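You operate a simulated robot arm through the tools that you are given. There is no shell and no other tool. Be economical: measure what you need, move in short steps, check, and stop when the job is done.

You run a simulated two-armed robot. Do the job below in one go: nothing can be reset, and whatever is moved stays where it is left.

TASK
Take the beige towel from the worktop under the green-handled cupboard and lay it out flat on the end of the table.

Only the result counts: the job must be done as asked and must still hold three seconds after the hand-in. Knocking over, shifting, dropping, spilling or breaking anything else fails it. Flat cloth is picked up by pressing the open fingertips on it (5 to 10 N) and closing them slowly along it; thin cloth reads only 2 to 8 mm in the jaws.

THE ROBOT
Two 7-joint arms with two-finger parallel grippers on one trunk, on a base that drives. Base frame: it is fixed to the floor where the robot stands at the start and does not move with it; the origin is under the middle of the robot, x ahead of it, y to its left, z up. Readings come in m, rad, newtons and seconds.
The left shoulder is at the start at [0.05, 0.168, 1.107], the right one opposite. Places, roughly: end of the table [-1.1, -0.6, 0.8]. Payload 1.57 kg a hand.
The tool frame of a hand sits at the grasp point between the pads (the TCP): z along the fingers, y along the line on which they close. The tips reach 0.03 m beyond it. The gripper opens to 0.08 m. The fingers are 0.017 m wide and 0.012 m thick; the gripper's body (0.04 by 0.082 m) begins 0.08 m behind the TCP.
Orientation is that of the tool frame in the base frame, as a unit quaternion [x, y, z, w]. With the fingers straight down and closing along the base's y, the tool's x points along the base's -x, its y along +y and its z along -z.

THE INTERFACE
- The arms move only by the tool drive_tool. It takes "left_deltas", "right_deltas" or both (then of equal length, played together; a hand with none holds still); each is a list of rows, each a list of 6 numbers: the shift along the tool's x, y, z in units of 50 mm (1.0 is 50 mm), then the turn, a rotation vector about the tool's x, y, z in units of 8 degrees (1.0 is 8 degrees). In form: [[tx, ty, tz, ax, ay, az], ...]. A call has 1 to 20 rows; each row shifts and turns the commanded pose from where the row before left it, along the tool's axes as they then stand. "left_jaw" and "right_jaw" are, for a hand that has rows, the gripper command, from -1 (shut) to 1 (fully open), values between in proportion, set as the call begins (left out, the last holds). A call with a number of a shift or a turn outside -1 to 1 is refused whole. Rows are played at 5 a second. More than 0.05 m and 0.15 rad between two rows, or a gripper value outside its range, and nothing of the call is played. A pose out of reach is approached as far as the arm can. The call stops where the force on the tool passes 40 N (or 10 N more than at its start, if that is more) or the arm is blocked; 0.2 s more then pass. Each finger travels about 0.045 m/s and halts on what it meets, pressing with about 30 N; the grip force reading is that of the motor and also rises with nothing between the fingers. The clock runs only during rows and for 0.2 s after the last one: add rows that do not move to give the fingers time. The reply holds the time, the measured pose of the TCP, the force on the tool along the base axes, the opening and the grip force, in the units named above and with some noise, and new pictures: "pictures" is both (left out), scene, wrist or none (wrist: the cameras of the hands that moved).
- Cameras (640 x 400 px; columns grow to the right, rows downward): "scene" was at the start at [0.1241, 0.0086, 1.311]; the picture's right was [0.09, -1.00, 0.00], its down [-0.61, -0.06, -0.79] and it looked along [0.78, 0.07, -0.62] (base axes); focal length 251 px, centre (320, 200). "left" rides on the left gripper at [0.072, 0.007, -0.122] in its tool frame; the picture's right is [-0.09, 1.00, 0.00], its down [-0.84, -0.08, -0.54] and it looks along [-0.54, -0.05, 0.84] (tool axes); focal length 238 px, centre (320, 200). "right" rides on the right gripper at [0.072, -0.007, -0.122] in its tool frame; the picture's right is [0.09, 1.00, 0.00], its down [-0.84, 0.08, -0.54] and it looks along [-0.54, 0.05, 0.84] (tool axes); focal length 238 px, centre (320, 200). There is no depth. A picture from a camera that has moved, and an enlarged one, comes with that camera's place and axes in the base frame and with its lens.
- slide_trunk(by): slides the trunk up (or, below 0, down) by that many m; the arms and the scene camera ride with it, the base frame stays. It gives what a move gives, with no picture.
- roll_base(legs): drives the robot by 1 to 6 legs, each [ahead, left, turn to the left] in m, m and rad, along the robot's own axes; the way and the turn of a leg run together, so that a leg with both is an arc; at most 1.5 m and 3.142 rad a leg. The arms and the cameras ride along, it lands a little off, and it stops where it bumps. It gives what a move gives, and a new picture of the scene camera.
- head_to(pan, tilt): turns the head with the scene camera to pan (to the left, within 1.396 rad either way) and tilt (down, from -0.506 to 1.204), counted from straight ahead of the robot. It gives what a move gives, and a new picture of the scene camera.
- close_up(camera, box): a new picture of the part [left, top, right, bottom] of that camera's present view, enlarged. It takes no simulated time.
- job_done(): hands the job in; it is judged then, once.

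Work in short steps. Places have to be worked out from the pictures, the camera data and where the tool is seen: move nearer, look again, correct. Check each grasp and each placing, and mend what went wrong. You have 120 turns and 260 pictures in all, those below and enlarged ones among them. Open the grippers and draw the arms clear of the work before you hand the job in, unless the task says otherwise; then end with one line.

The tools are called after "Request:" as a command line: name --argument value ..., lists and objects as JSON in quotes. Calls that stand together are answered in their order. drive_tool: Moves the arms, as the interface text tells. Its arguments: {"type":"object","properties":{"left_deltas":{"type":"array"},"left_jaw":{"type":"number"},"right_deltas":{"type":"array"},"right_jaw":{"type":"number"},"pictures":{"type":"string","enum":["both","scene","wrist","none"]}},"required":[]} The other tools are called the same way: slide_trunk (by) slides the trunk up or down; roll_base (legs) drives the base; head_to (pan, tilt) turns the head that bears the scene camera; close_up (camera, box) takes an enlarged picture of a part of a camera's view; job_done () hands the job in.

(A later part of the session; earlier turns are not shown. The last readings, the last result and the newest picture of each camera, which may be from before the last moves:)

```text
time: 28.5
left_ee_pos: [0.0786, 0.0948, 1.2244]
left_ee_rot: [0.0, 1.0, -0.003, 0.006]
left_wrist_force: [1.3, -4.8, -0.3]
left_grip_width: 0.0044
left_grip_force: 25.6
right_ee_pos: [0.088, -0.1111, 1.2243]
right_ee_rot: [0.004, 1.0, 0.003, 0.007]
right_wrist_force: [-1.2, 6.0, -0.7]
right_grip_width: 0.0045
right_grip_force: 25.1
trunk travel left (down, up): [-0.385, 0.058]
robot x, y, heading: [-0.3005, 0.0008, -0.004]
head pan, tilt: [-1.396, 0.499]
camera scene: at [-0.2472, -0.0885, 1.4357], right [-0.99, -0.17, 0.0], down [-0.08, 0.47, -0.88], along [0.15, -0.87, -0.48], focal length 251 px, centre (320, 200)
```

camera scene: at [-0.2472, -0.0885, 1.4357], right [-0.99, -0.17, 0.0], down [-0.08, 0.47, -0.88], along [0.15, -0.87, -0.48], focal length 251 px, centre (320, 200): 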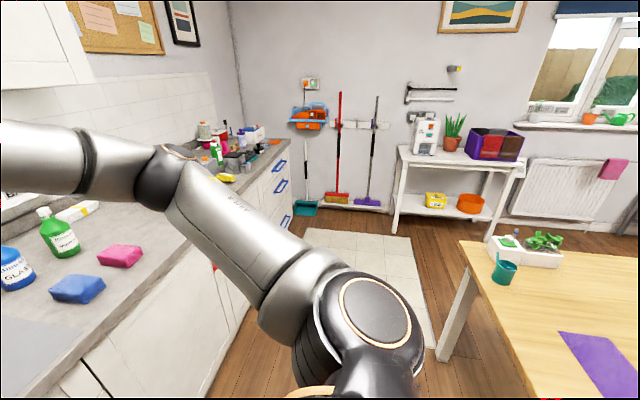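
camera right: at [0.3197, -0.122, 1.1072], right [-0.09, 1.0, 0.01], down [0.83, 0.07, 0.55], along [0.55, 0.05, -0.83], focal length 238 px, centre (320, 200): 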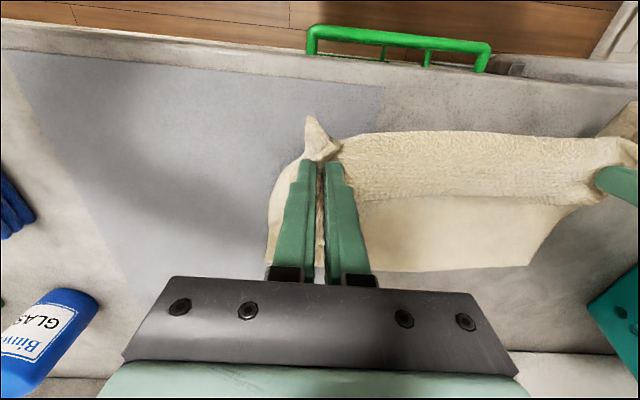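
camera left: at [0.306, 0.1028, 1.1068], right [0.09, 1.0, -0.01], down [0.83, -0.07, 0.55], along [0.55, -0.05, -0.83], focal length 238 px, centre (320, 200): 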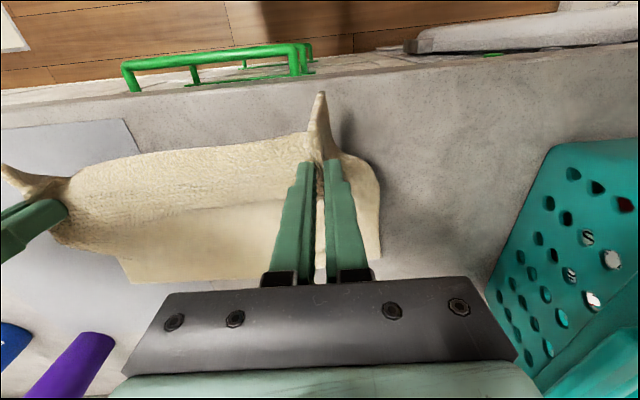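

The table's near edge is at about x≈-0.66, with a plant box and a cup at one end and a purple mat. I'll turn the robot in place to see the whole tabletop.

Request:
roll_base --legs '[[0, 0, -1.57]]'

Request:
head_to --pan -1.2 --tilt 0.5

```text
time: 32.7
left_ee_pos: [-0.2111, -0.3794, 1.2235]
left_ee_rot: [0.71, 0.704, -0.006, 0.002]
left_wrist_force: [-6.2, -2.3, 0.3]
left_grip_width: 0.0045
left_grip_force: 24.6
right_ee_pos: [-0.4177, -0.3886, 1.2243]
right_ee_rot: [0.712, 0.702, -0.003, 0.007]
right_wrist_force: [6.7, 0.2, 0.1]
right_grip_width: 0.0044
right_grip_force: 24.5
trunk travel left (down, up): [-0.385, 0.058]
robot x, y, heading: [-0.3014, 0.0013, -1.584]
head pan, tilt: [-1.396, 0.499]
camera scene: at [-0.3932, -0.0534, 1.4357], right [-0.16, 0.99, 0.0], down [0.47, 0.08, -0.88], along [-0.87, -0.14, -0.48], focal length 251 px, centre (320, 200)
```

scene: 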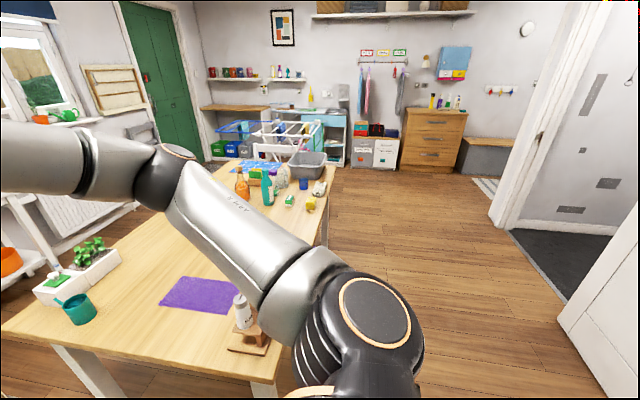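

```text
time: 33.4
left_ee_pos: [-0.2097, -0.3801, 1.2233]
left_ee_rot: [0.711, 0.704, -0.007, 0.003]
left_wrist_force: [-5.7, -0.7, -0.7]
left_grip_width: 0.0041
left_grip_force: 25.1
right_ee_pos: [-0.4169, -0.3881, 1.2243]
right_ee_rot: [0.712, 0.702, -0.003, 0.008]
right_wrist_force: [6.0, 1.0, 0.0]
right_grip_width: 0.0046
right_grip_force: 24.7
trunk travel left (down, up): [-0.385, 0.058]
robot x, y, heading: [-0.3023, 0.003, -1.582]
head pan, tilt: [-1.201, 0.499]
camera scene: at [-0.3885, -0.0705, 1.4357], right [-0.35, 0.94, 0.0], down [0.45, 0.17, -0.88], along [-0.82, -0.31, -0.48], focal length 251 px, centre (320, 200)
```

scene: 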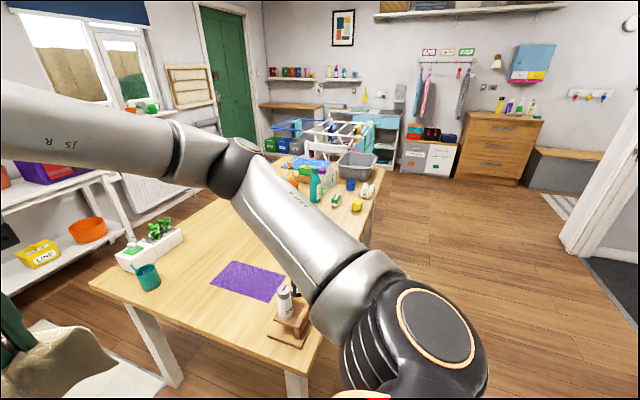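

The table runs along -x, with edges at x≈-0.66 and y≈-0.2 to -0.99. On the end are a bottle stand near (-0.75, -0.30), a purple mat at x -0.83 to -0.94, and a plant box and cup near y≈-0.9. Past the mat, around (-1.2, -0.45), the top is free. I'll back off from the table, strafe along its side and look again.

Request:
roll_base --legs '[[-0.3, 0, 0], [0, -0.9, 0]]'

Request:
head_to --pan 0.0 --tilt 0.6

```text
time: 39.8
left_ee_pos: [-1.0951, -0.0681, 1.2244]
left_ee_rot: [0.712, 0.702, -0.007, 0.003]
left_wrist_force: [-5.6, -0.2, 0.1]
left_grip_width: 0.0041
left_grip_force: 25.0
right_ee_pos: [-1.302, -0.076, 1.2253]
right_ee_rot: [0.713, 0.702, -0.002, 0.008]
right_wrist_force: [6.2, 1.0, -0.3]
right_grip_width: 0.0047
right_grip_force: 25.3
trunk travel left (down, up): [-0.385, 0.058]
robot x, y, heading: [-1.1849, 0.3109, -1.589]
head pan, tilt: [-1.201, 0.499]
camera scene: at [-1.2726, 0.2409, 1.4357], right [-0.35, 0.94, 0.0], down [0.45, 0.17, -0.88], along [-0.82, -0.3, -0.48], focal length 251 px, centre (320, 200)
```

scene: 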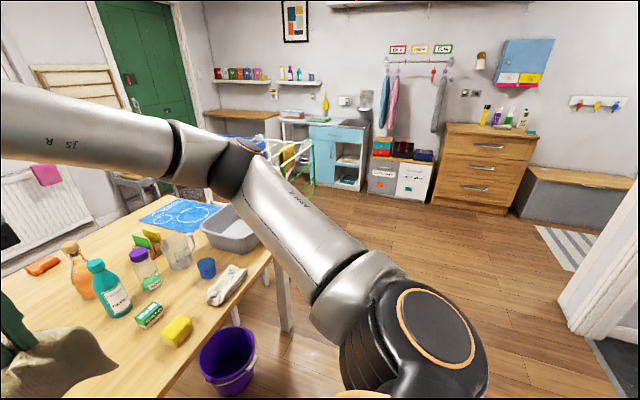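

```text
time: 41.2
left_ee_pos: [-1.0942, -0.0704, 1.224]
left_ee_rot: [0.712, 0.702, -0.005, 0.002]
left_wrist_force: [-5.4, -0.7, -0.1]
left_grip_width: 0.0042
left_grip_force: 24.7
right_ee_pos: [-1.3009, -0.0764, 1.2234]
right_ee_rot: [0.712, 0.702, -0.002, 0.008]
right_wrist_force: [6.2, 0.8, -0.4]
right_grip_width: 0.0048
right_grip_force: 25.4
trunk travel left (down, up): [-0.385, 0.058]
robot x, y, heading: [-1.1844, 0.3159, -1.591]
head pan, tilt: [0.0, 0.6]
camera scene: at [-1.1884, 0.1841, 1.4266], right [-1.0, 0.02, 0.0], down [0.01, 0.56, -0.83], along [-0.01, -0.82, -0.56], focal length 251 px, centre (320, 200)
```

scene: 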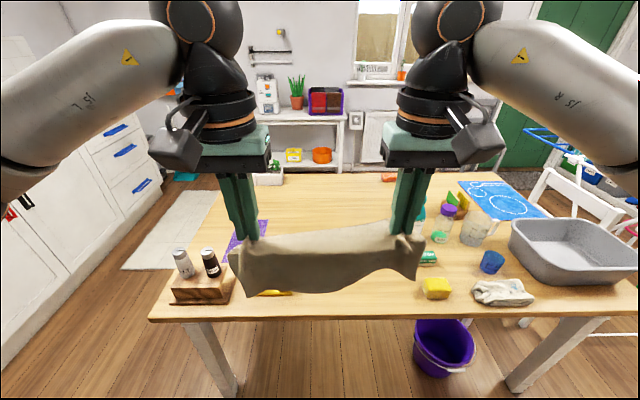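

The towel hides part of the tabletop, and something yellow peeps out beneath it. I'll check with the wrist cameras.

Request:
close_up --camera "left" --box '[0, 0, 640, 400]'

Request:
close_up --camera "right" --box '[0, 0, 640, 400]'

Request:
close_up --camera "scene" --box '[150, 170, 480, 376]'

```text
1.00 times, centred on (320, 200) of left
camera zoom: at [-1.0878, 0.0029, 1.3455], right [0.99, -0.1, 0.0], down [-0.08, -0.83, 0.55], along [-0.06, -0.55, -0.83], focal length 238 px, centre (320, 200)
```

zoom: 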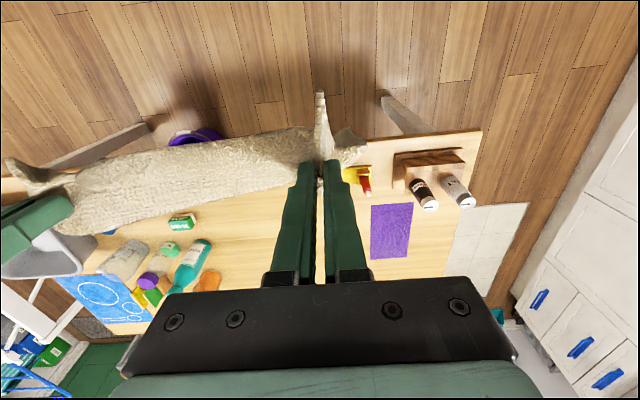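

```text
1.00 times, centred on (320, 200) of right
camera zoom: at [-1.3081, -0.0025, 1.3456], right [1.0, 0.08, 0.0], down [0.06, -0.83, 0.55], along [0.05, -0.55, -0.83], focal length 238 px, centre (320, 200)
```

zoom: 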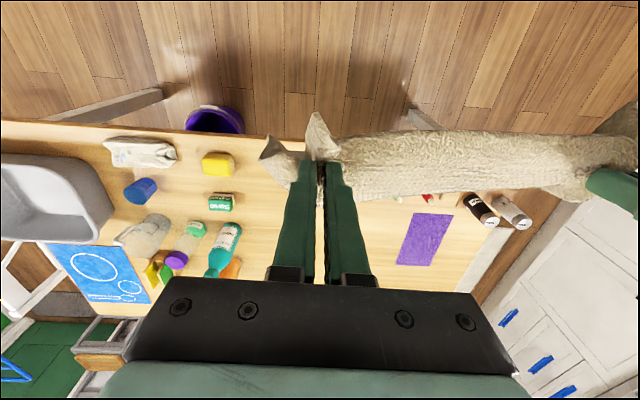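

```text
1.94 times, centred on (315, 273) of scene
camera zoom: at [-1.1884, 0.1841, 1.4266], right [-1.0, 0.02, 0.0], down [0.01, 0.56, -0.83], along [-0.01, -0.82, -0.56], focal length 487 px, centre (330, 58)
```

zoom: 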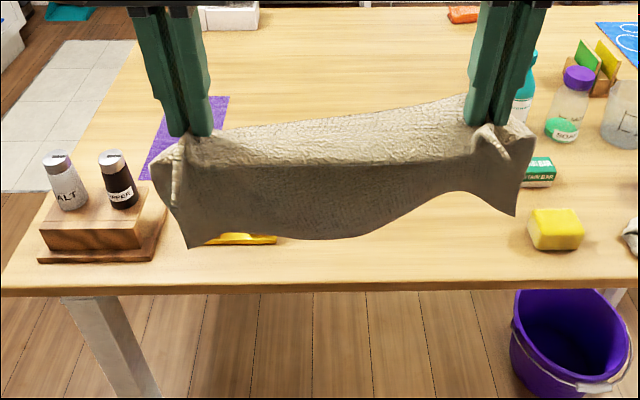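

The free patch lies between a yellow item at about (-1.05, -0.31) plus the mat, and the sponge and soap at x≈-1.52. I'll strafe about 0.10 m right to centre on it and look again with the yellow item uncovered.

Request:
roll_base --legs '[[0, -0.1, 0.02]]'

Request:
close_up --camera "left" --box '[0, 0, 640, 400]'

Request:
close_up --camera "right" --box '[0, 0, 640, 400]'

```text
time: 42.3
left_ee_pos: [-1.1854, -0.0668, 1.2248]
left_ee_rot: [0.704, 0.71, -0.006, 0.002]
left_wrist_force: [-5.8, -0.8, -0.7]
left_grip_width: 0.0043
left_grip_force: 24.4
right_ee_pos: [-1.3915, -0.0794, 1.2242]
right_ee_rot: [0.705, 0.709, -0.002, 0.008]
right_wrist_force: [5.9, 0.6, -0.9]
right_grip_width: 0.0048
right_grip_force: 25.0
trunk travel left (down, up): [-0.385, 0.058]
robot x, y, heading: [-1.2841, 0.3128, -1.56]
head pan, tilt: [0.0, 0.6]
camera scene: at [-1.2845, 0.1846, 1.4266], right [-1.0, -0.01, 0.0], down [0.0, 0.56, -0.83], along [0.0, -0.83, -0.56], focal length 251 px, centre (320, 200)
```

scene: 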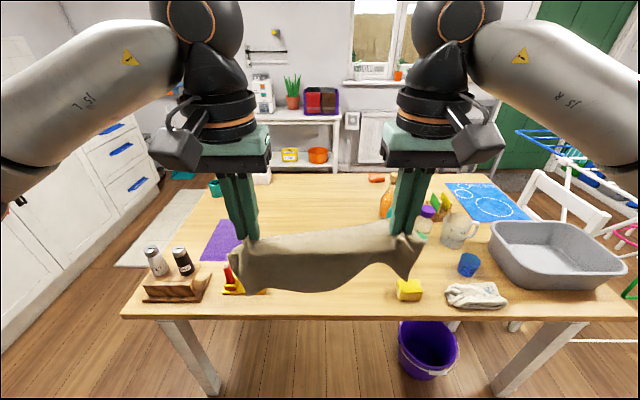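

```text
1.00 times, centred on (320, 200) of left
camera zoom: at [-1.1802, 0.0054, 1.3456], right [1.0, -0.08, 0.0], down [-0.07, -0.83, 0.55], along [-0.05, -0.55, -0.83], focal length 238 px, centre (320, 200)
```

zoom: 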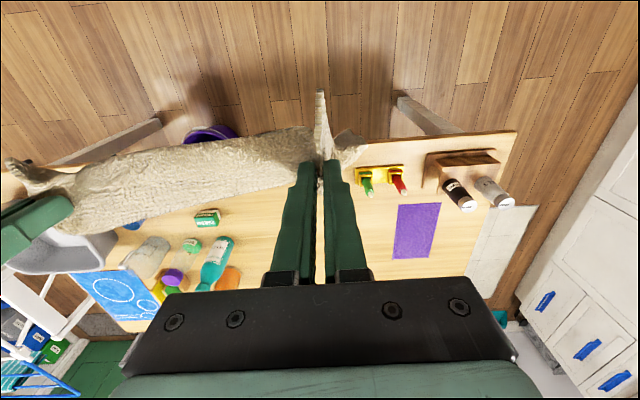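

```text
1.00 times, centred on (320, 200) of right
camera zoom: at [-1.4003, -0.0045, 1.3455], right [1.0, 0.1, 0.01], down [0.08, -0.83, 0.55], along [0.06, -0.55, -0.83], focal length 238 px, centre (320, 200)
```

zoom: 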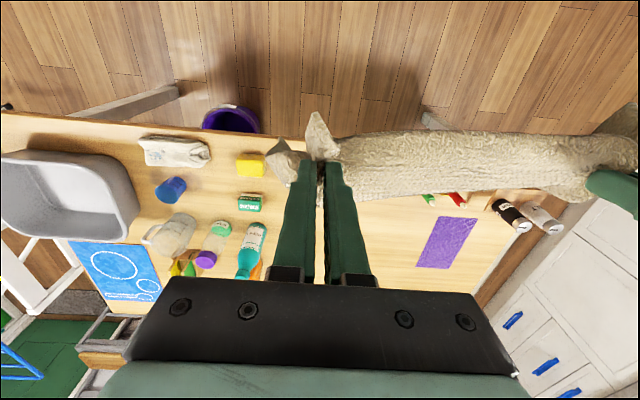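

The tray spans x -1.12 to -0.98 and y -0.27 to -0.38, and the sponge, soap and bottle start at x≈-1.515. Centring the towel at x≈-1.30 leaves clearance on both sides. I'll move forward carefully.

Request:
roll_base --legs '[[0.2, -0.012, -0.01]]'

Request:
head_to --pan 0.0 --tilt 1.0

```text
time: 43.9
left_ee_pos: [-1.2003, -0.2621, 1.2234]
left_ee_rot: [0.707, 0.707, -0.007, 0.002]
left_wrist_force: [-6.3, -0.2, -0.5]
left_grip_width: 0.0041
left_grip_force: 24.2
right_ee_pos: [-1.4062, -0.2728, 1.224]
right_ee_rot: [0.709, 0.705, -0.002, 0.007]
right_wrist_force: [6.8, -1.0, 0.0]
right_grip_width: 0.0045
right_grip_force: 25.2
trunk travel left (down, up): [-0.385, 0.058]
robot x, y, heading: [-1.2935, 0.1189, -1.573]
head pan, tilt: [0.0, 0.6]
camera scene: at [-1.2966, -0.0106, 1.4265], right [-1.0, 0.0, 0.0], down [0.0, 0.57, -0.82], along [0.0, -0.82, -0.57], focal length 251 px, centre (320, 200)
```

scene: 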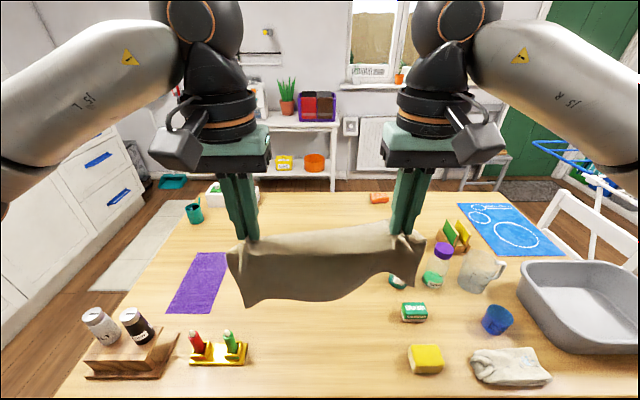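

```text
time: 44.8
left_ee_pos: [-1.2008, -0.2619, 1.2233]
left_ee_rot: [0.708, 0.706, -0.008, 0.003]
left_wrist_force: [-4.1, -0.5, -0.4]
left_grip_width: 0.0042
left_grip_force: 25.1
right_ee_pos: [-1.4057, -0.2719, 1.2238]
right_ee_rot: [0.708, 0.706, -0.002, 0.007]
right_wrist_force: [6.0, 1.2, -1.0]
right_grip_width: 0.0042
right_grip_force: 25.4
trunk travel left (down, up): [-0.385, 0.058]
robot x, y, heading: [-1.2931, 0.1219, -1.573]
head pan, tilt: [0.0, 1.0]
camera scene: at [-1.2965, 0.0088, 1.3946], right [-1.0, 0.0, 0.0], down [0.0, 0.84, -0.54], along [0.0, -0.54, -0.84], focal length 251 px, centre (320, 200)
```

scene: 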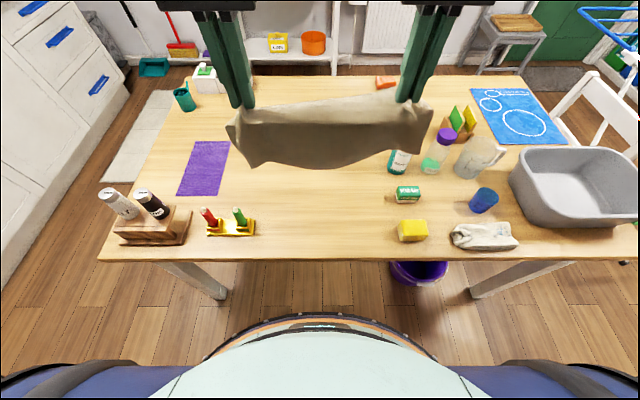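

I now have a clear view. I'd like the towel deeper, at y≈-0.42 to -0.68, where it clears the tray, sponge and soap. I'll move 0.12 forward and 4 cm left; the base passes under the table overhang.

Request:
roll_base --legs '[[0.12, 0.04, 0]]'

```text
time: 46.0
left_ee_pos: [-1.1616, -0.3816, 1.2241]
left_ee_rot: [0.708, 0.706, -0.006, 0.002]
left_wrist_force: [-5.7, -0.9, -0.1]
left_grip_width: 0.0043
left_grip_force: 25.0
right_ee_pos: [-1.3682, -0.3922, 1.2239]
right_ee_rot: [0.709, 0.705, -0.002, 0.007]
right_wrist_force: [5.5, 0.6, 0.1]
right_grip_width: 0.0046
right_grip_force: 25.1
trunk travel left (down, up): [-0.385, 0.058]
robot x, y, heading: [-1.2548, -0.0022, -1.576]
head pan, tilt: [0.0, 1.0]
camera scene: at [-1.2574, -0.1104, 1.3945], right [-1.0, 0.01, 0.0], down [0.01, 0.84, -0.54], along [0.0, -0.54, -0.84], focal length 251 px, centre (320, 200)
```

scene: 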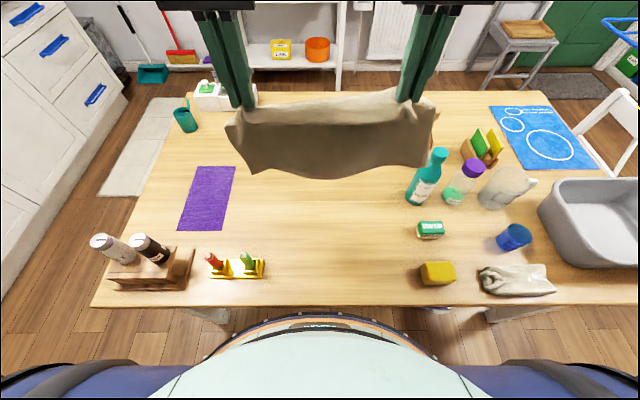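

No bump, and the patch between the mat (x≈-0.98) and the bottle (x≈-1.52) is centred on the towel. I'll extend both hands forward, tilting the fingers 24° outward for reach.

Request:
drive_tool --left_deltas '[[-0.7, 0, 0, 0, -1, 0], [-0.7, 0, 0, 0, -1, 0], [-0.7, 0, 0, 0, -1, 0], [-0.548, 0, 0.244, 0, 0, 0], [-0.548, 0, 0.244, 0, 0, 0], [-0.548, 0, 0.244, 0, 0, 0], [-0.548, 0, 0.244, 0, 0, 0]]' --right_deltas '[[-0.7, 0, 0, 0, -1, 0], [-0.7, 0, 0, 0, -1, 0], [-0.7, 0, 0, 0, -1, 0], [-0.548, 0, 0.244, 0, 0, 0], [-0.548, 0, 0.244, 0, 0, 0], [-0.548, 0, 0.244, 0, 0, 0], [-0.548, 0, 0.244, 0, 0, 0]]' --pictures "scene"

```text
time: 47.6
left_ee_pos: [-1.1645, -0.6037, 1.2402]
left_ee_rot: [0.692, 0.689, -0.154, 0.15]
left_wrist_force: [-6.3, -0.3, -0.3]
left_grip_width: 0.0044
left_grip_force: 24.7
right_ee_pos: [-1.3711, -0.6148, 1.2434]
right_ee_rot: [0.692, 0.69, -0.15, 0.154]
right_wrist_force: [6.6, 0.5, -0.5]
right_grip_width: 0.0046
right_grip_force: 24.7
trunk travel left (down, up): [-0.385, 0.058]
robot x, y, heading: [-1.2568, 0.0003, -1.578]
head pan, tilt: [0.0, 1.0]
camera scene: at [-1.2577, -0.1101, 1.3945], right [-1.0, 0.01, 0.0], down [0.01, 0.84, -0.54], along [0.0, -0.54, -0.84], focal length 251 px, centre (320, 200)
```

scene: 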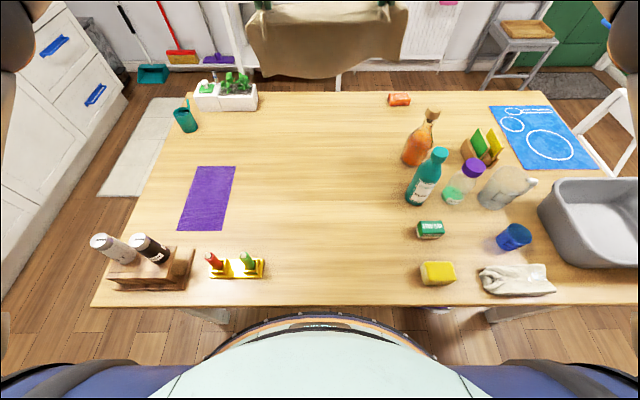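

The patch is clear right to the far edge. I'll lower the trunk 0.15 m and bring the towel forward another 4 cm.

Request:
slide_trunk --by -0.15

Request:
drive_tool --left_deltas '[[-0.366, 0, 0.163, 0, 0, 0], [-0.366, 0, 0.163, 0, 0, 0], [0, 0, 0, 0, 0, 0]]' --right_deltas '[[-0.366, 0, 0.163, 0, 0, 0], [-0.366, 0, 0.163, 0, 0, 0], [0, 0, 0, 0, 0, 0]]' --pictures "scene"

Request:
head_to --pan 0 --tilt 0.7

```text
time: 49.4
left_ee_pos: [-1.163, -0.6017, 1.0917]
left_ee_rot: [0.691, 0.69, -0.154, 0.149]
left_wrist_force: [-7.1, -0.2, -0.2]
left_grip_width: 0.0042
left_grip_force: 25.1
right_ee_pos: [-1.373, -0.6141, 1.0925]
right_ee_rot: [0.693, 0.688, -0.15, 0.154]
right_wrist_force: [6.3, 0.4, -0.8]
right_grip_width: 0.0045
right_grip_force: 24.1
trunk travel left (down, up): [-0.235, 0.208]
robot x, y, heading: [-1.2521, -0.003, -1.578]
head pan, tilt: [0.0, 1.0]
```

```text
time: 50.2
left_ee_pos: [-1.1646, -0.6449, 1.0907]
left_ee_rot: [0.691, 0.69, -0.155, 0.15]
left_wrist_force: [-7.7, -1.2, 0.7]
left_grip_width: 0.0041
left_grip_force: 24.5
right_ee_pos: [-1.3716, -0.6527, 1.0949]
right_ee_rot: [0.692, 0.689, -0.15, 0.154]
right_wrist_force: [7.2, 0.5, -1.3]
right_grip_width: 0.0047
right_grip_force: 24.7
trunk travel left (down, up): [-0.235, 0.208]
robot x, y, heading: [-1.2533, -0.0038, -1.575]
head pan, tilt: [0.0, 1.0]
camera scene: at [-1.2577, -0.1094, 1.2446], right [-1.0, 0.01, 0.0], down [0.01, 0.84, -0.54], along [0.0, -0.54, -0.84], focal length 251 px, centre (320, 200)
```

scene: 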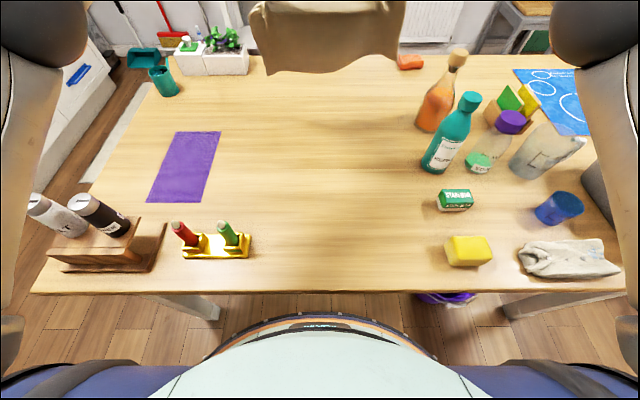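

```text
time: 51.0
left_ee_pos: [-1.1639, -0.6453, 1.09]
left_ee_rot: [0.691, 0.69, -0.154, 0.15]
left_wrist_force: [-7.6, -1.0, 0.3]
left_grip_width: 0.0044
left_grip_force: 24.6
right_ee_pos: [-1.373, -0.6541, 1.094]
right_ee_rot: [0.693, 0.688, -0.15, 0.154]
right_wrist_force: [6.8, 1.0, -0.1]
right_grip_width: 0.0045
right_grip_force: 25.7
trunk travel left (down, up): [-0.235, 0.208]
robot x, y, heading: [-1.2544, -0.0014, -1.579]
head pan, tilt: [0.0, 0.7]
camera scene: at [-1.2578, -0.1247, 1.2679], right [-1.0, 0.01, 0.0], down [0.0, 0.64, -0.76], along [0.0, -0.76, -0.64], focal length 251 px, centre (320, 200)
```

scene: 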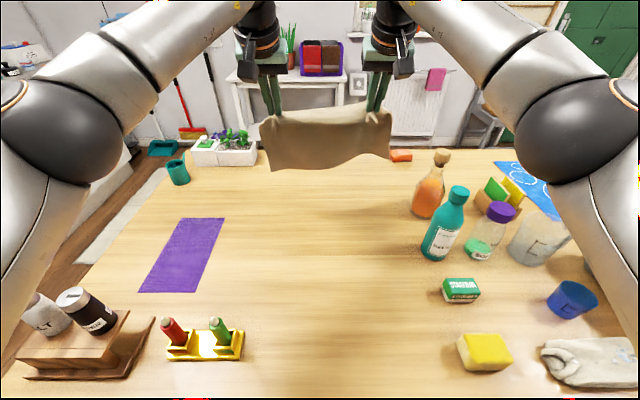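

The elbows will dip as the hands come down, with bottles and shakers beside them. I'll raise the trunk 0.1 m for elbow clearance and lower with the arms instead.

Request:
slide_trunk --by 0.1

Request:
drive_tool --left_deltas '[[0.163, 0, 0.366, 0, 0, 0], [0.163, 0, 0.366, 0, 0, 0], [0.163, 0, 0.366, 0, 0, 0], [0.163, 0, 0.366, 0, 0, 0], [0.163, 0, 0.366, 0, 0, 0], [0.163, 0, 0.366, 0, 0, 0]]' --right_deltas '[[0.163, 0, 0.366, 0, 0, 0], [0.163, 0, 0.366, 0, 0, 0], [0.163, 0, 0.366, 0, 0, 0], [0.163, 0, 0.366, 0, 0, 0], [0.163, 0, 0.366, 0, 0, 0], [0.163, 0, 0.366, 0, 0, 0]]' --pictures "scene"

```text
time: 52.3
left_ee_pos: [-1.1636, -0.6437, 1.1904]
left_ee_rot: [0.691, 0.69, -0.155, 0.149]
left_wrist_force: [-6.9, -1.4, 0.0]
left_grip_width: 0.004
left_grip_force: 24.9
right_ee_pos: [-1.372, -0.6531, 1.1936]
right_ee_rot: [0.693, 0.688, -0.15, 0.154]
right_wrist_force: [8.2, 1.0, -0.8]
right_grip_width: 0.0043
right_grip_force: 24.3
trunk travel left (down, up): [-0.335, 0.108]
robot x, y, heading: [-1.2534, 0.0034, -1.58]
head pan, tilt: [0.0, 0.7]
```

```text
time: 53.7
left_ee_pos: [-1.1652, -0.6458, 1.0721]
left_ee_rot: [0.691, 0.69, -0.154, 0.149]
left_wrist_force: [-6.4, -1.1, 0.9]
left_grip_width: 0.0042
left_grip_force: 25.0
right_ee_pos: [-1.3725, -0.6545, 1.0739]
right_ee_rot: [0.693, 0.688, -0.15, 0.154]
right_wrist_force: [6.3, 1.3, -0.7]
right_grip_width: 0.0042
right_grip_force: 24.4
trunk travel left (down, up): [-0.335, 0.108]
robot x, y, heading: [-1.2562, 0.002, -1.58]
head pan, tilt: [0.0, 0.7]
camera scene: at [-1.2578, -0.1251, 1.368], right [-1.0, 0.01, 0.0], down [0.0, 0.64, -0.76], along [0.0, -0.76, -0.64], focal length 251 px, centre (320, 200)
```

scene: 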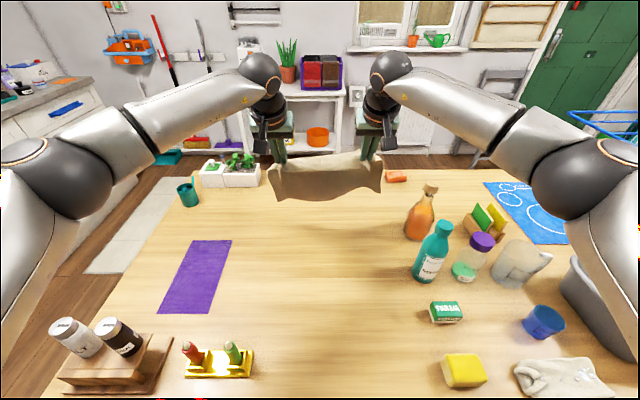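

Elbow clearance is good. I'll lower further until the far hem touches the table.

Request:
drive_tool --left_deltas '[[0.163, 0, 0.366, 0, 0, 0], [0.163, 0, 0.366, 0, 0, 0], [0, 0, 0, 0, 0, 0]]' --right_deltas '[[0.163, 0, 0.366, 0, 0, 0], [0.163, 0, 0.366, 0, 0, 0], [0, 0, 0, 0, 0, 0]]' --pictures "none"

Request:
close_up --camera "scene" --box '[200, 100, 440, 250]'

```text
time: 54.5
left_ee_pos: [-1.164, -0.6471, 1.0317]
left_ee_rot: [0.691, 0.69, -0.155, 0.149]
left_wrist_force: [-6.0, -1.4, 0.6]
left_grip_width: 0.004
left_grip_force: 24.6
right_ee_pos: [-1.3718, -0.6543, 1.0325]
right_ee_rot: [0.693, 0.688, -0.15, 0.154]
right_wrist_force: [7.4, 0.9, 0.0]
right_grip_width: 0.0043
right_grip_force: 25.1
trunk travel left (down, up): [-0.335, 0.108]
robot x, y, heading: [-1.2565, 0.001, -1.575]
head pan, tilt: [0.0, 0.7]
```

```text
2.67 times, centred on (320, 175) of scene
camera zoom: at [-1.2578, -0.1247, 1.368], right [-1.0, 0.01, 0.0], down [0.0, 0.64, -0.77], along [0.0, -0.77, -0.64], focal length 669 px, centre (320, 267)
```

zoom: 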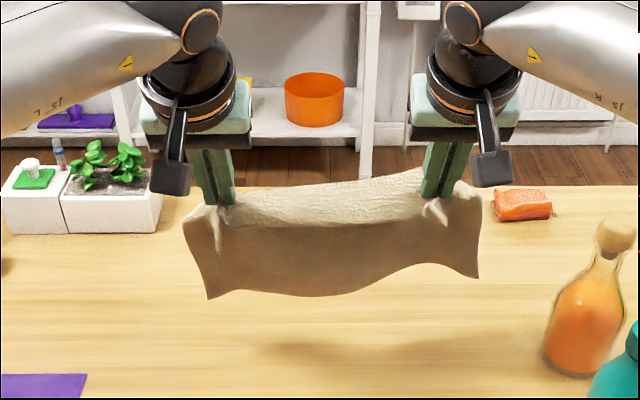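

The hem is at about z≈0.88, because the towel is really about 0.33 × 0.21 m, and it hangs correctly on the far side. I'll lower about 0.10 m more.

Request:
drive_tool --left_deltas '[[0.163, 0, 0.366, 0, 0, 0], [0.163, 0, 0.366, 0, 0, 0], [0.163, 0, 0.366, 0, 0, 0], [0.163, 0, 0.366, 0, 0, 0], [0.163, 0, 0.366, 0, 0, 0], [0, 0, 0, 0, 0, 0]]' --right_deltas '[[0.163, 0, 0.366, 0, 0, 0], [0.163, 0, 0.366, 0, 0, 0], [0.163, 0, 0.366, 0, 0, 0], [0.163, 0, 0.366, 0, 0, 0], [0.163, 0, 0.366, 0, 0, 0], [0, 0, 0, 0, 0, 0]]' --pictures "scene"

Request:
close_up --camera "scene" --box '[200, 120, 440, 270]'

```text
time: 55.9
left_ee_pos: [-1.1657, -0.6478, 0.9288]
left_ee_rot: [0.691, 0.69, -0.154, 0.15]
left_wrist_force: [-4.3, -0.1, 0.3]
left_grip_width: 0.004
left_grip_force: 25.0
right_ee_pos: [-1.3721, -0.6578, 0.9324]
right_ee_rot: [0.694, 0.687, -0.151, 0.153]
right_wrist_force: [5.4, -0.7, -0.9]
right_grip_width: 0.0046
right_grip_force: 24.9
trunk travel left (down, up): [-0.335, 0.108]
robot x, y, heading: [-1.2548, -0.0011, -1.578]
head pan, tilt: [0.0, 0.7]
camera scene: at [-1.2578, -0.1246, 1.368], right [-1.0, 0.01, 0.0], down [0.0, 0.64, -0.77], along [0.0, -0.77, -0.64], focal length 251 px, centre (320, 200)
```

scene: 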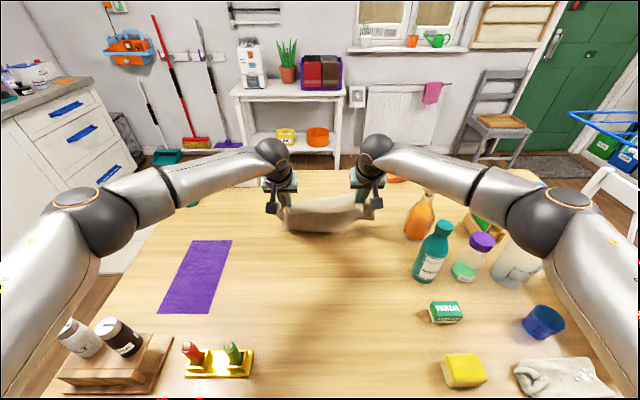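

```text
2.67 times, centred on (320, 195) of scene
camera zoom: at [-1.2578, -0.1246, 1.368], right [-1.0, 0.01, 0.0], down [0.0, 0.64, -0.77], along [0.0, -0.77, -0.64], focal length 669 px, centre (320, 213)
```

zoom: 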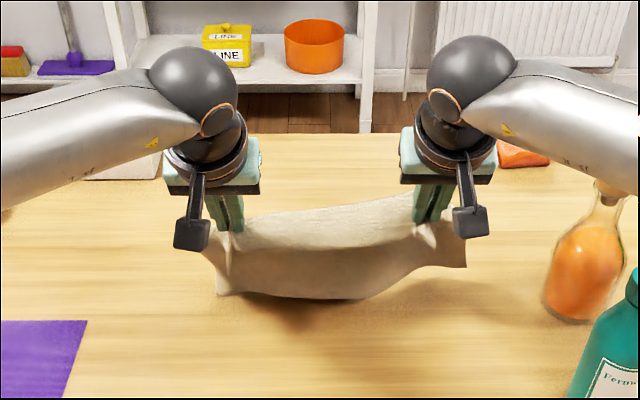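

The hem is just about touching down. I'll start laying, moving the hands back towards the robot while lowering.

Request:
drive_tool --left_deltas '[[0.163, 0, 0.366, 0, 0, 0], [0.424, 0, -0.078, 0, 0, 0], [0.45, 0, -0.024, 0, 0, 0], [0.466, 0, 0.012, 0, 0, 0], [0.49, 0, 0.068, 0, 0, 0], [0, 0, 0, 0, 0, 0]]' --right_deltas '[[0.163, 0, 0.366, 0, 0, 0], [0.424, 0, -0.078, 0, 0, 0], [0.45, 0, -0.024, 0, 0, 0], [0.466, 0, 0.012, 0, 0, 0], [0.49, 0, 0.068, 0, 0, 0], [0, 0, 0, 0, 0, 0]]' --pictures "both"

```text
time: 57.3
left_ee_pos: [-1.165, -0.5641, 0.8726]
left_ee_rot: [0.691, 0.69, -0.155, 0.149]
left_wrist_force: [-4.2, -1.0, 0.8]
left_grip_width: 0.0042
left_grip_force: 24.9
right_ee_pos: [-1.3688, -0.5735, 0.8768]
right_ee_rot: [0.693, 0.688, -0.15, 0.153]
right_wrist_force: [4.1, 0.5, -0.3]
right_grip_width: 0.0044
right_grip_force: 25.4
trunk travel left (down, up): [-0.335, 0.108]
robot x, y, heading: [-1.258, -0.0013, -1.578]
head pan, tilt: [0.0, 0.7]
camera scene: at [-1.2578, -0.1248, 1.368], right [-1.0, 0.01, 0.0], down [0.0, 0.64, -0.76], along [0.0, -0.76, -0.64], focal length 251 px, centre (320, 200)
camera right: at [-1.3763, -0.4562, 0.9571], right [1.0, 0.08, -0.03], down [0.07, -0.53, 0.84], along [0.05, -0.84, -0.54], focal length 238 px, centre (320, 200)
camera left: at [-1.1583, -0.4477, 0.9534], right [1.0, -0.09, 0.03], down [-0.07, -0.53, 0.84], along [-0.06, -0.84, -0.54], focal length 238 px, centre (320, 200)
```

scene: 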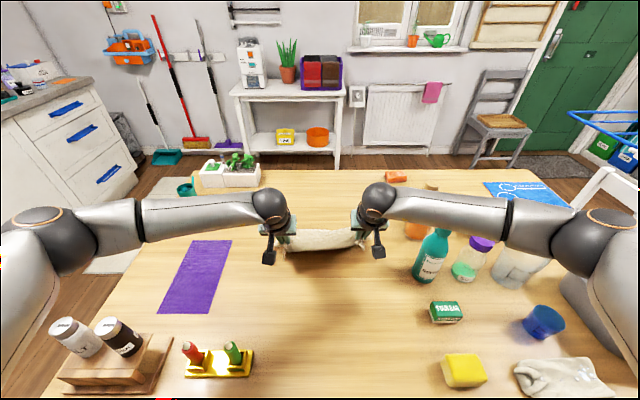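
right: 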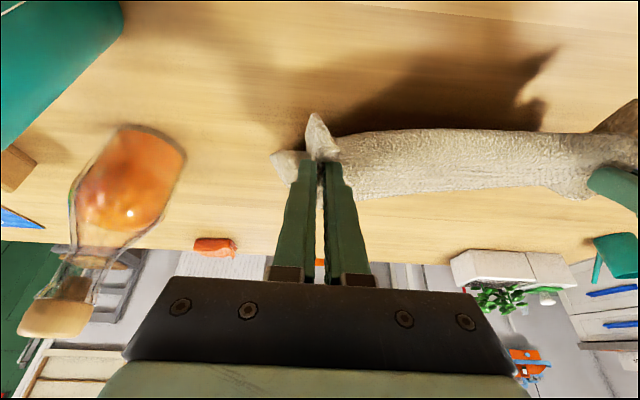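
left: 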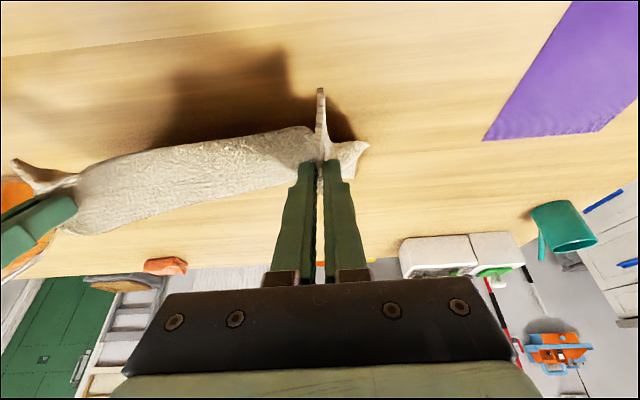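

The wrist views show the towel maybe still hanging. I'll zoom to check where the hem is.

Request:
close_up --camera "scene" --box '[230, 180, 420, 299]'

```text
3.36 times, centred on (325, 240) of scene
camera zoom: at [-1.2578, -0.1248, 1.368], right [-1.0, 0.01, 0.0], down [0.0, 0.64, -0.76], along [0.0, -0.76, -0.64], focal length 844 px, centre (303, 67)
```

zoom: 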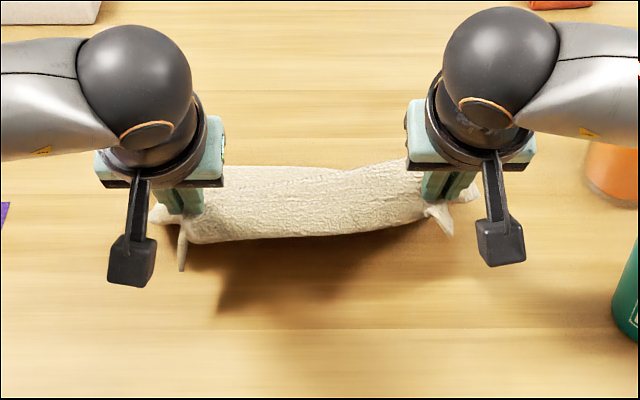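

The far part stretches behind the hands with the hem on the table. I'll continue back and down while bringing the fingers upright.

Request:
drive_tool --left_deltas '[[0.448, 0, 0.194, 0, 1, 0], [0.417, 0, 0.255, 0, 1, 0], [0.377, 0, 0.31, 0, 1, 0], [0.33, 0, 0.36, 0, 0, 0], [0, 0, 0, 0, 0, 0]]' --right_deltas '[[0.448, 0, 0.194, 0, 1, 0], [0.417, 0, 0.255, 0, 1, 0], [0.377, 0, 0.31, 0, 1, 0], [0.33, 0, 0.36, 0, 0, 0], [0, 0, 0, 0, 0, 0]]' --pictures "both"

```text
time: 58.5
left_ee_pos: [-1.1668, -0.499, 0.7993]
left_ee_rot: [0.708, 0.706, -0.006, 0.001]
left_wrist_force: [-2.9, -0.4, 0.0]
left_grip_width: 0.0039
left_grip_force: 24.6
right_ee_pos: [-1.3668, -0.5094, 0.8034]
right_ee_rot: [0.709, 0.705, -0.002, 0.007]
right_wrist_force: [2.1, 0.2, -0.3]
right_grip_width: 0.0045
right_grip_force: 24.7
trunk travel left (down, up): [-0.335, 0.108]
robot x, y, heading: [-1.2578, 0.0014, -1.578]
head pan, tilt: [0.0, 0.7]
camera scene: at [-1.2578, -0.1248, 1.368], right [-1.0, 0.01, 0.0], down [0.0, 0.64, -0.76], along [0.0, -0.76, -0.64], focal length 251 px, centre (320, 200)
camera right: at [-1.3757, -0.4347, 0.9244], right [1.0, 0.09, 0.01], down [0.07, -0.83, 0.55], along [0.05, -0.55, -0.83], focal length 238 px, centre (320, 200)
camera left: at [-1.1605, -0.4269, 0.9217], right [1.0, -0.09, 0.0], down [-0.08, -0.83, 0.55], along [-0.06, -0.55, -0.83], focal length 238 px, centre (320, 200)
```

scene: 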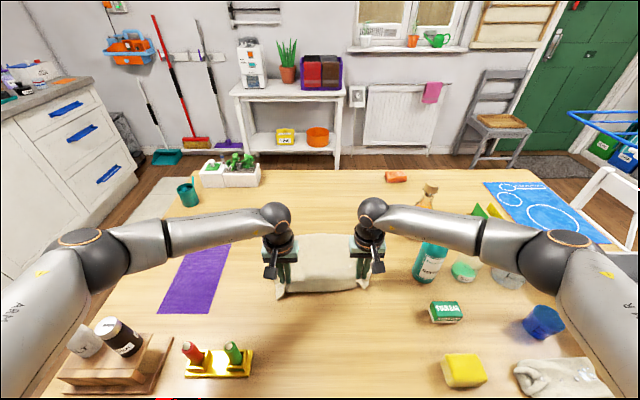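
right: 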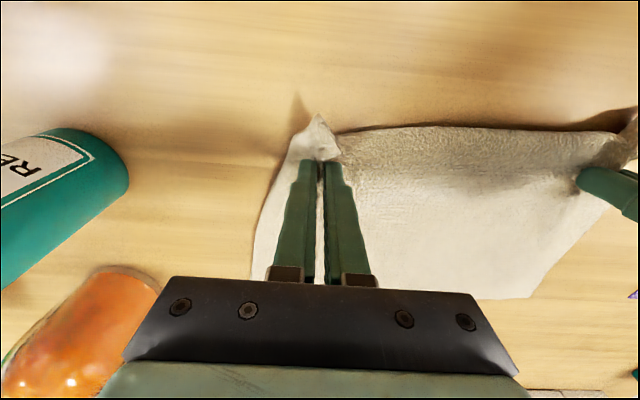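
left: 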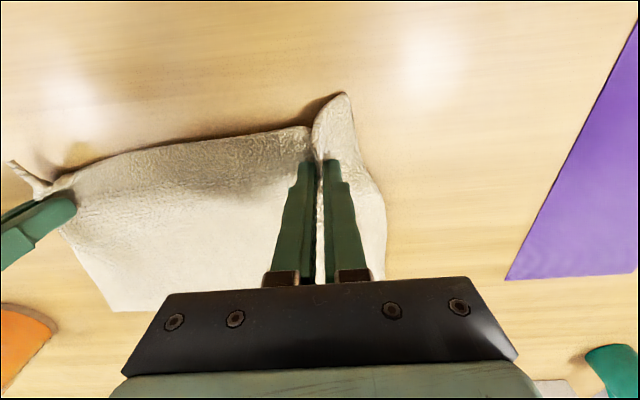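

The towel is laid out nicely, with only the near edge still held up. I'll lower slowly until the fingertips touch.

Request:
drive_tool --left_deltas '[[0.04, 0, 0.1, 0, 0, 0], [0.04, 0, 0.1, 0, 0, 0], [0, 0, 0, 0, 0, 0]]' --right_deltas '[[0.04, 0, 0.14, 0, 0, 0], [0.04, 0, 0.14, 0, 0, 0], [0, 0, 0, 0, 0, 0]]' --pictures "none"

```text
time: 59.3
left_ee_pos: [-1.1656, -0.4952, 0.7894]
left_ee_rot: [0.708, 0.707, -0.008, 0.003]
left_wrist_force: [-2.0, -1.1, -0.1]
left_grip_width: 0.004
left_grip_force: 24.6
right_ee_pos: [-1.3681, -0.5056, 0.7896]
right_ee_rot: [0.709, 0.706, -0.003, 0.009]
right_wrist_force: [2.1, 1.1, -0.2]
right_grip_width: 0.0044
right_grip_force: 24.8
trunk travel left (down, up): [-0.335, 0.108]
robot x, y, heading: [-1.259, 0.0028, -1.578]
head pan, tilt: [0.0, 0.7]
```

No contact yet, so I'll keep going down in small steps.

Request:
drive_tool --left_deltas '[[0, 0, 0.06, 0, 0, 0], [0, 0, 0.06, 0, 0, 0], [0, 0, 0, 0, 0, 0]]' --right_deltas '[[0, 0, 0.06, 0, 0, 0], [0, 0, 0.06, 0, 0, 0], [0, 0, 0, 0, 0, 0]]' --pictures "none"

```text
time: 60.1
left_ee_pos: [-1.1673, -0.4949, 0.7843]
left_ee_rot: [0.708, 0.706, -0.008, 0.003]
left_wrist_force: [-2.4, -1.9, 5.8]
left_grip_width: 0.0039
left_grip_force: 24.9
right_ee_pos: [-1.3685, -0.5054, 0.7846]
right_ee_rot: [0.709, 0.705, -0.003, 0.009]
right_wrist_force: [1.3, 1.0, 10.7]
right_grip_width: 0.0045
right_grip_force: 24.9
trunk travel left (down, up): [-0.335, 0.108]
robot x, y, heading: [-1.2545, -0.0017, -1.578]
head pan, tilt: [0.0, 0.7]
```

Both fingertips are in contact. I'll spread the hands 7 mm each to restore the original spacing, then open the jaws slowly so that the folds flatten out.

Request:
drive_tool --left_deltas '[[0, 0.07, 0, 0, 0, 0], [0, 0.07, 0, 0, 0, 0], [0, 0, 0, 0, 0, 0]]' --right_deltas '[[0, -0.07, -0.03, 0, 0, 0], [0, -0.07, 0, 0, 0, 0], [0, 0, 0, 0, 0, 0]]' --pictures "none"

Request:
drive_tool --left_deltas '[[0, 0, 0, 0, 0, 0], [0, 0, 0, 0, 0, 0]]' --right_deltas '[[0, 0, 0, 0, 0, 0], [0, 0, 0, 0, 0, 0]]' --left_jaw -0.6 --right_jaw -0.6 --pictures "none"

Request:
drive_tool --left_deltas '[[0, 0, 0, 0, 0, 0], [0, 0, 0, 0, 0, 0]]' --right_deltas '[[0, 0, 0, 0, 0, 0], [0, 0, 0, 0, 0, 0]]' --left_jaw -0.2 --right_jaw -0.2 --pictures "none"

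Request:
drive_tool --left_deltas '[[0, 0, 0, 0, 0, 0], [0, 0, 0, 0, 0, 0]]' --right_deltas '[[0, 0, 0, 0, 0, 0], [0, 0, 0, 0, 0, 0]]' --left_jaw 0.2 --right_jaw 0.2 --pictures "both"

```text
time: 60.9
left_ee_pos: [-1.1623, -0.494, 0.7847]
left_ee_rot: [0.709, 0.705, -0.009, 0.002]
left_wrist_force: [-13.5, -1.5, 7.7]
left_grip_width: 0.0046
left_grip_force: 24.7
right_ee_pos: [-1.3736, -0.5028, 0.7841]
right_ee_rot: [0.708, 0.706, -0.001, 0.009]
right_wrist_force: [13.2, 0.9, 4.8]
right_grip_width: 0.0049
right_grip_force: 24.9
trunk travel left (down, up): [-0.335, 0.108]
robot x, y, heading: [-1.2553, -0.0003, -1.578]
head pan, tilt: [0.0, 0.7]
```

```text
time: 61.5
left_ee_pos: [-1.1596, -0.4944, 0.7831]
left_ee_rot: [0.708, 0.707, -0.006, 0.003]
left_wrist_force: [-0.6, -0.6, 7.0]
left_grip_width: 0.0165
left_grip_force: 0.1
right_ee_pos: [-1.377, -0.5042, 0.7853]
right_ee_rot: [0.71, 0.704, -0.005, 0.007]
right_wrist_force: [-0.1, 0.0, 5.7]
right_grip_width: 0.0169
right_grip_force: 0.6
trunk travel left (down, up): [-0.335, 0.108]
robot x, y, heading: [-1.2551, 0.0008, -1.582]
head pan, tilt: [0.0, 0.7]
```

```text
time: 62.1
left_ee_pos: [-1.1593, -0.4954, 0.7836]
left_ee_rot: [0.708, 0.707, -0.007, 0.004]
left_wrist_force: [1.1, -0.3, 5.7]
left_grip_width: 0.0297
left_grip_force: 0.1
right_ee_pos: [-1.3754, -0.5034, 0.7847]
right_ee_rot: [0.709, 0.705, -0.003, 0.008]
right_wrist_force: [-1.1, 0.1, 6.3]
right_grip_width: 0.0298
right_grip_force: 0.1
trunk travel left (down, up): [-0.335, 0.108]
robot x, y, heading: [-1.2533, 0.0007, -1.579]
head pan, tilt: [0.0, 0.7]
```

```text
time: 62.7
left_ee_pos: [-1.1606, -0.4951, 0.7836]
left_ee_rot: [0.708, 0.706, -0.007, 0.002]
left_wrist_force: [-1.2, 0.6, 4.9]
left_grip_width: 0.0439
left_grip_force: 0.0
right_ee_pos: [-1.377, -0.5045, 0.7837]
right_ee_rot: [0.709, 0.705, -0.003, 0.008]
right_wrist_force: [-0.7, -0.2, 4.8]
right_grip_width: 0.0431
right_grip_force: 0.1
trunk travel left (down, up): [-0.335, 0.108]
robot x, y, heading: [-1.2543, -0.0002, -1.575]
head pan, tilt: [0.0, 0.7]
camera scene: at [-1.258, -0.1239, 1.3681], right [-1.0, 0.01, 0.0], down [0.0, 0.64, -0.77], along [0.0, -0.77, -0.64], focal length 251 px, centre (320, 200)
camera right: at [-1.3835, -0.4294, 0.9057], right [1.0, 0.09, 0.01], down [0.07, -0.83, 0.56], along [0.05, -0.55, -0.83], focal length 238 px, centre (320, 200)
camera left: at [-1.1539, -0.4225, 0.9057], right [1.0, -0.1, -0.01], down [-0.08, -0.83, 0.55], along [-0.06, -0.55, -0.83], focal length 238 px, centre (320, 200)
```

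scene: 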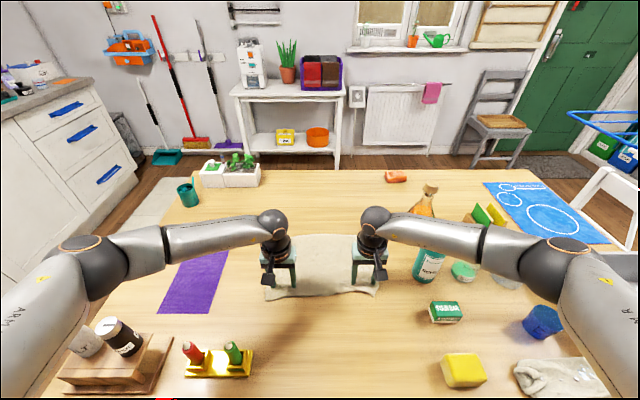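
right: 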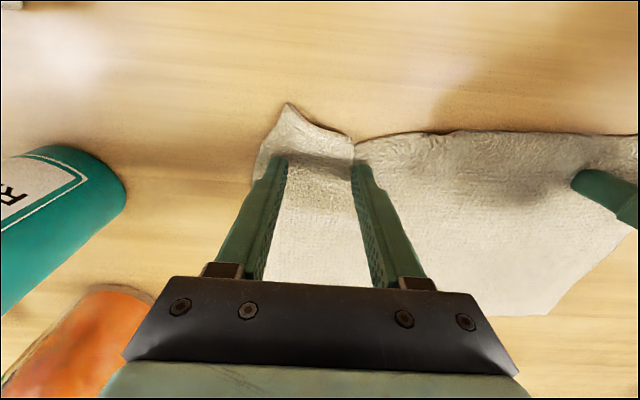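
left: 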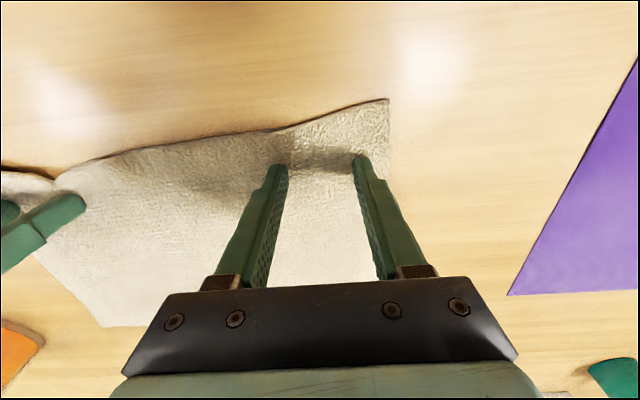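

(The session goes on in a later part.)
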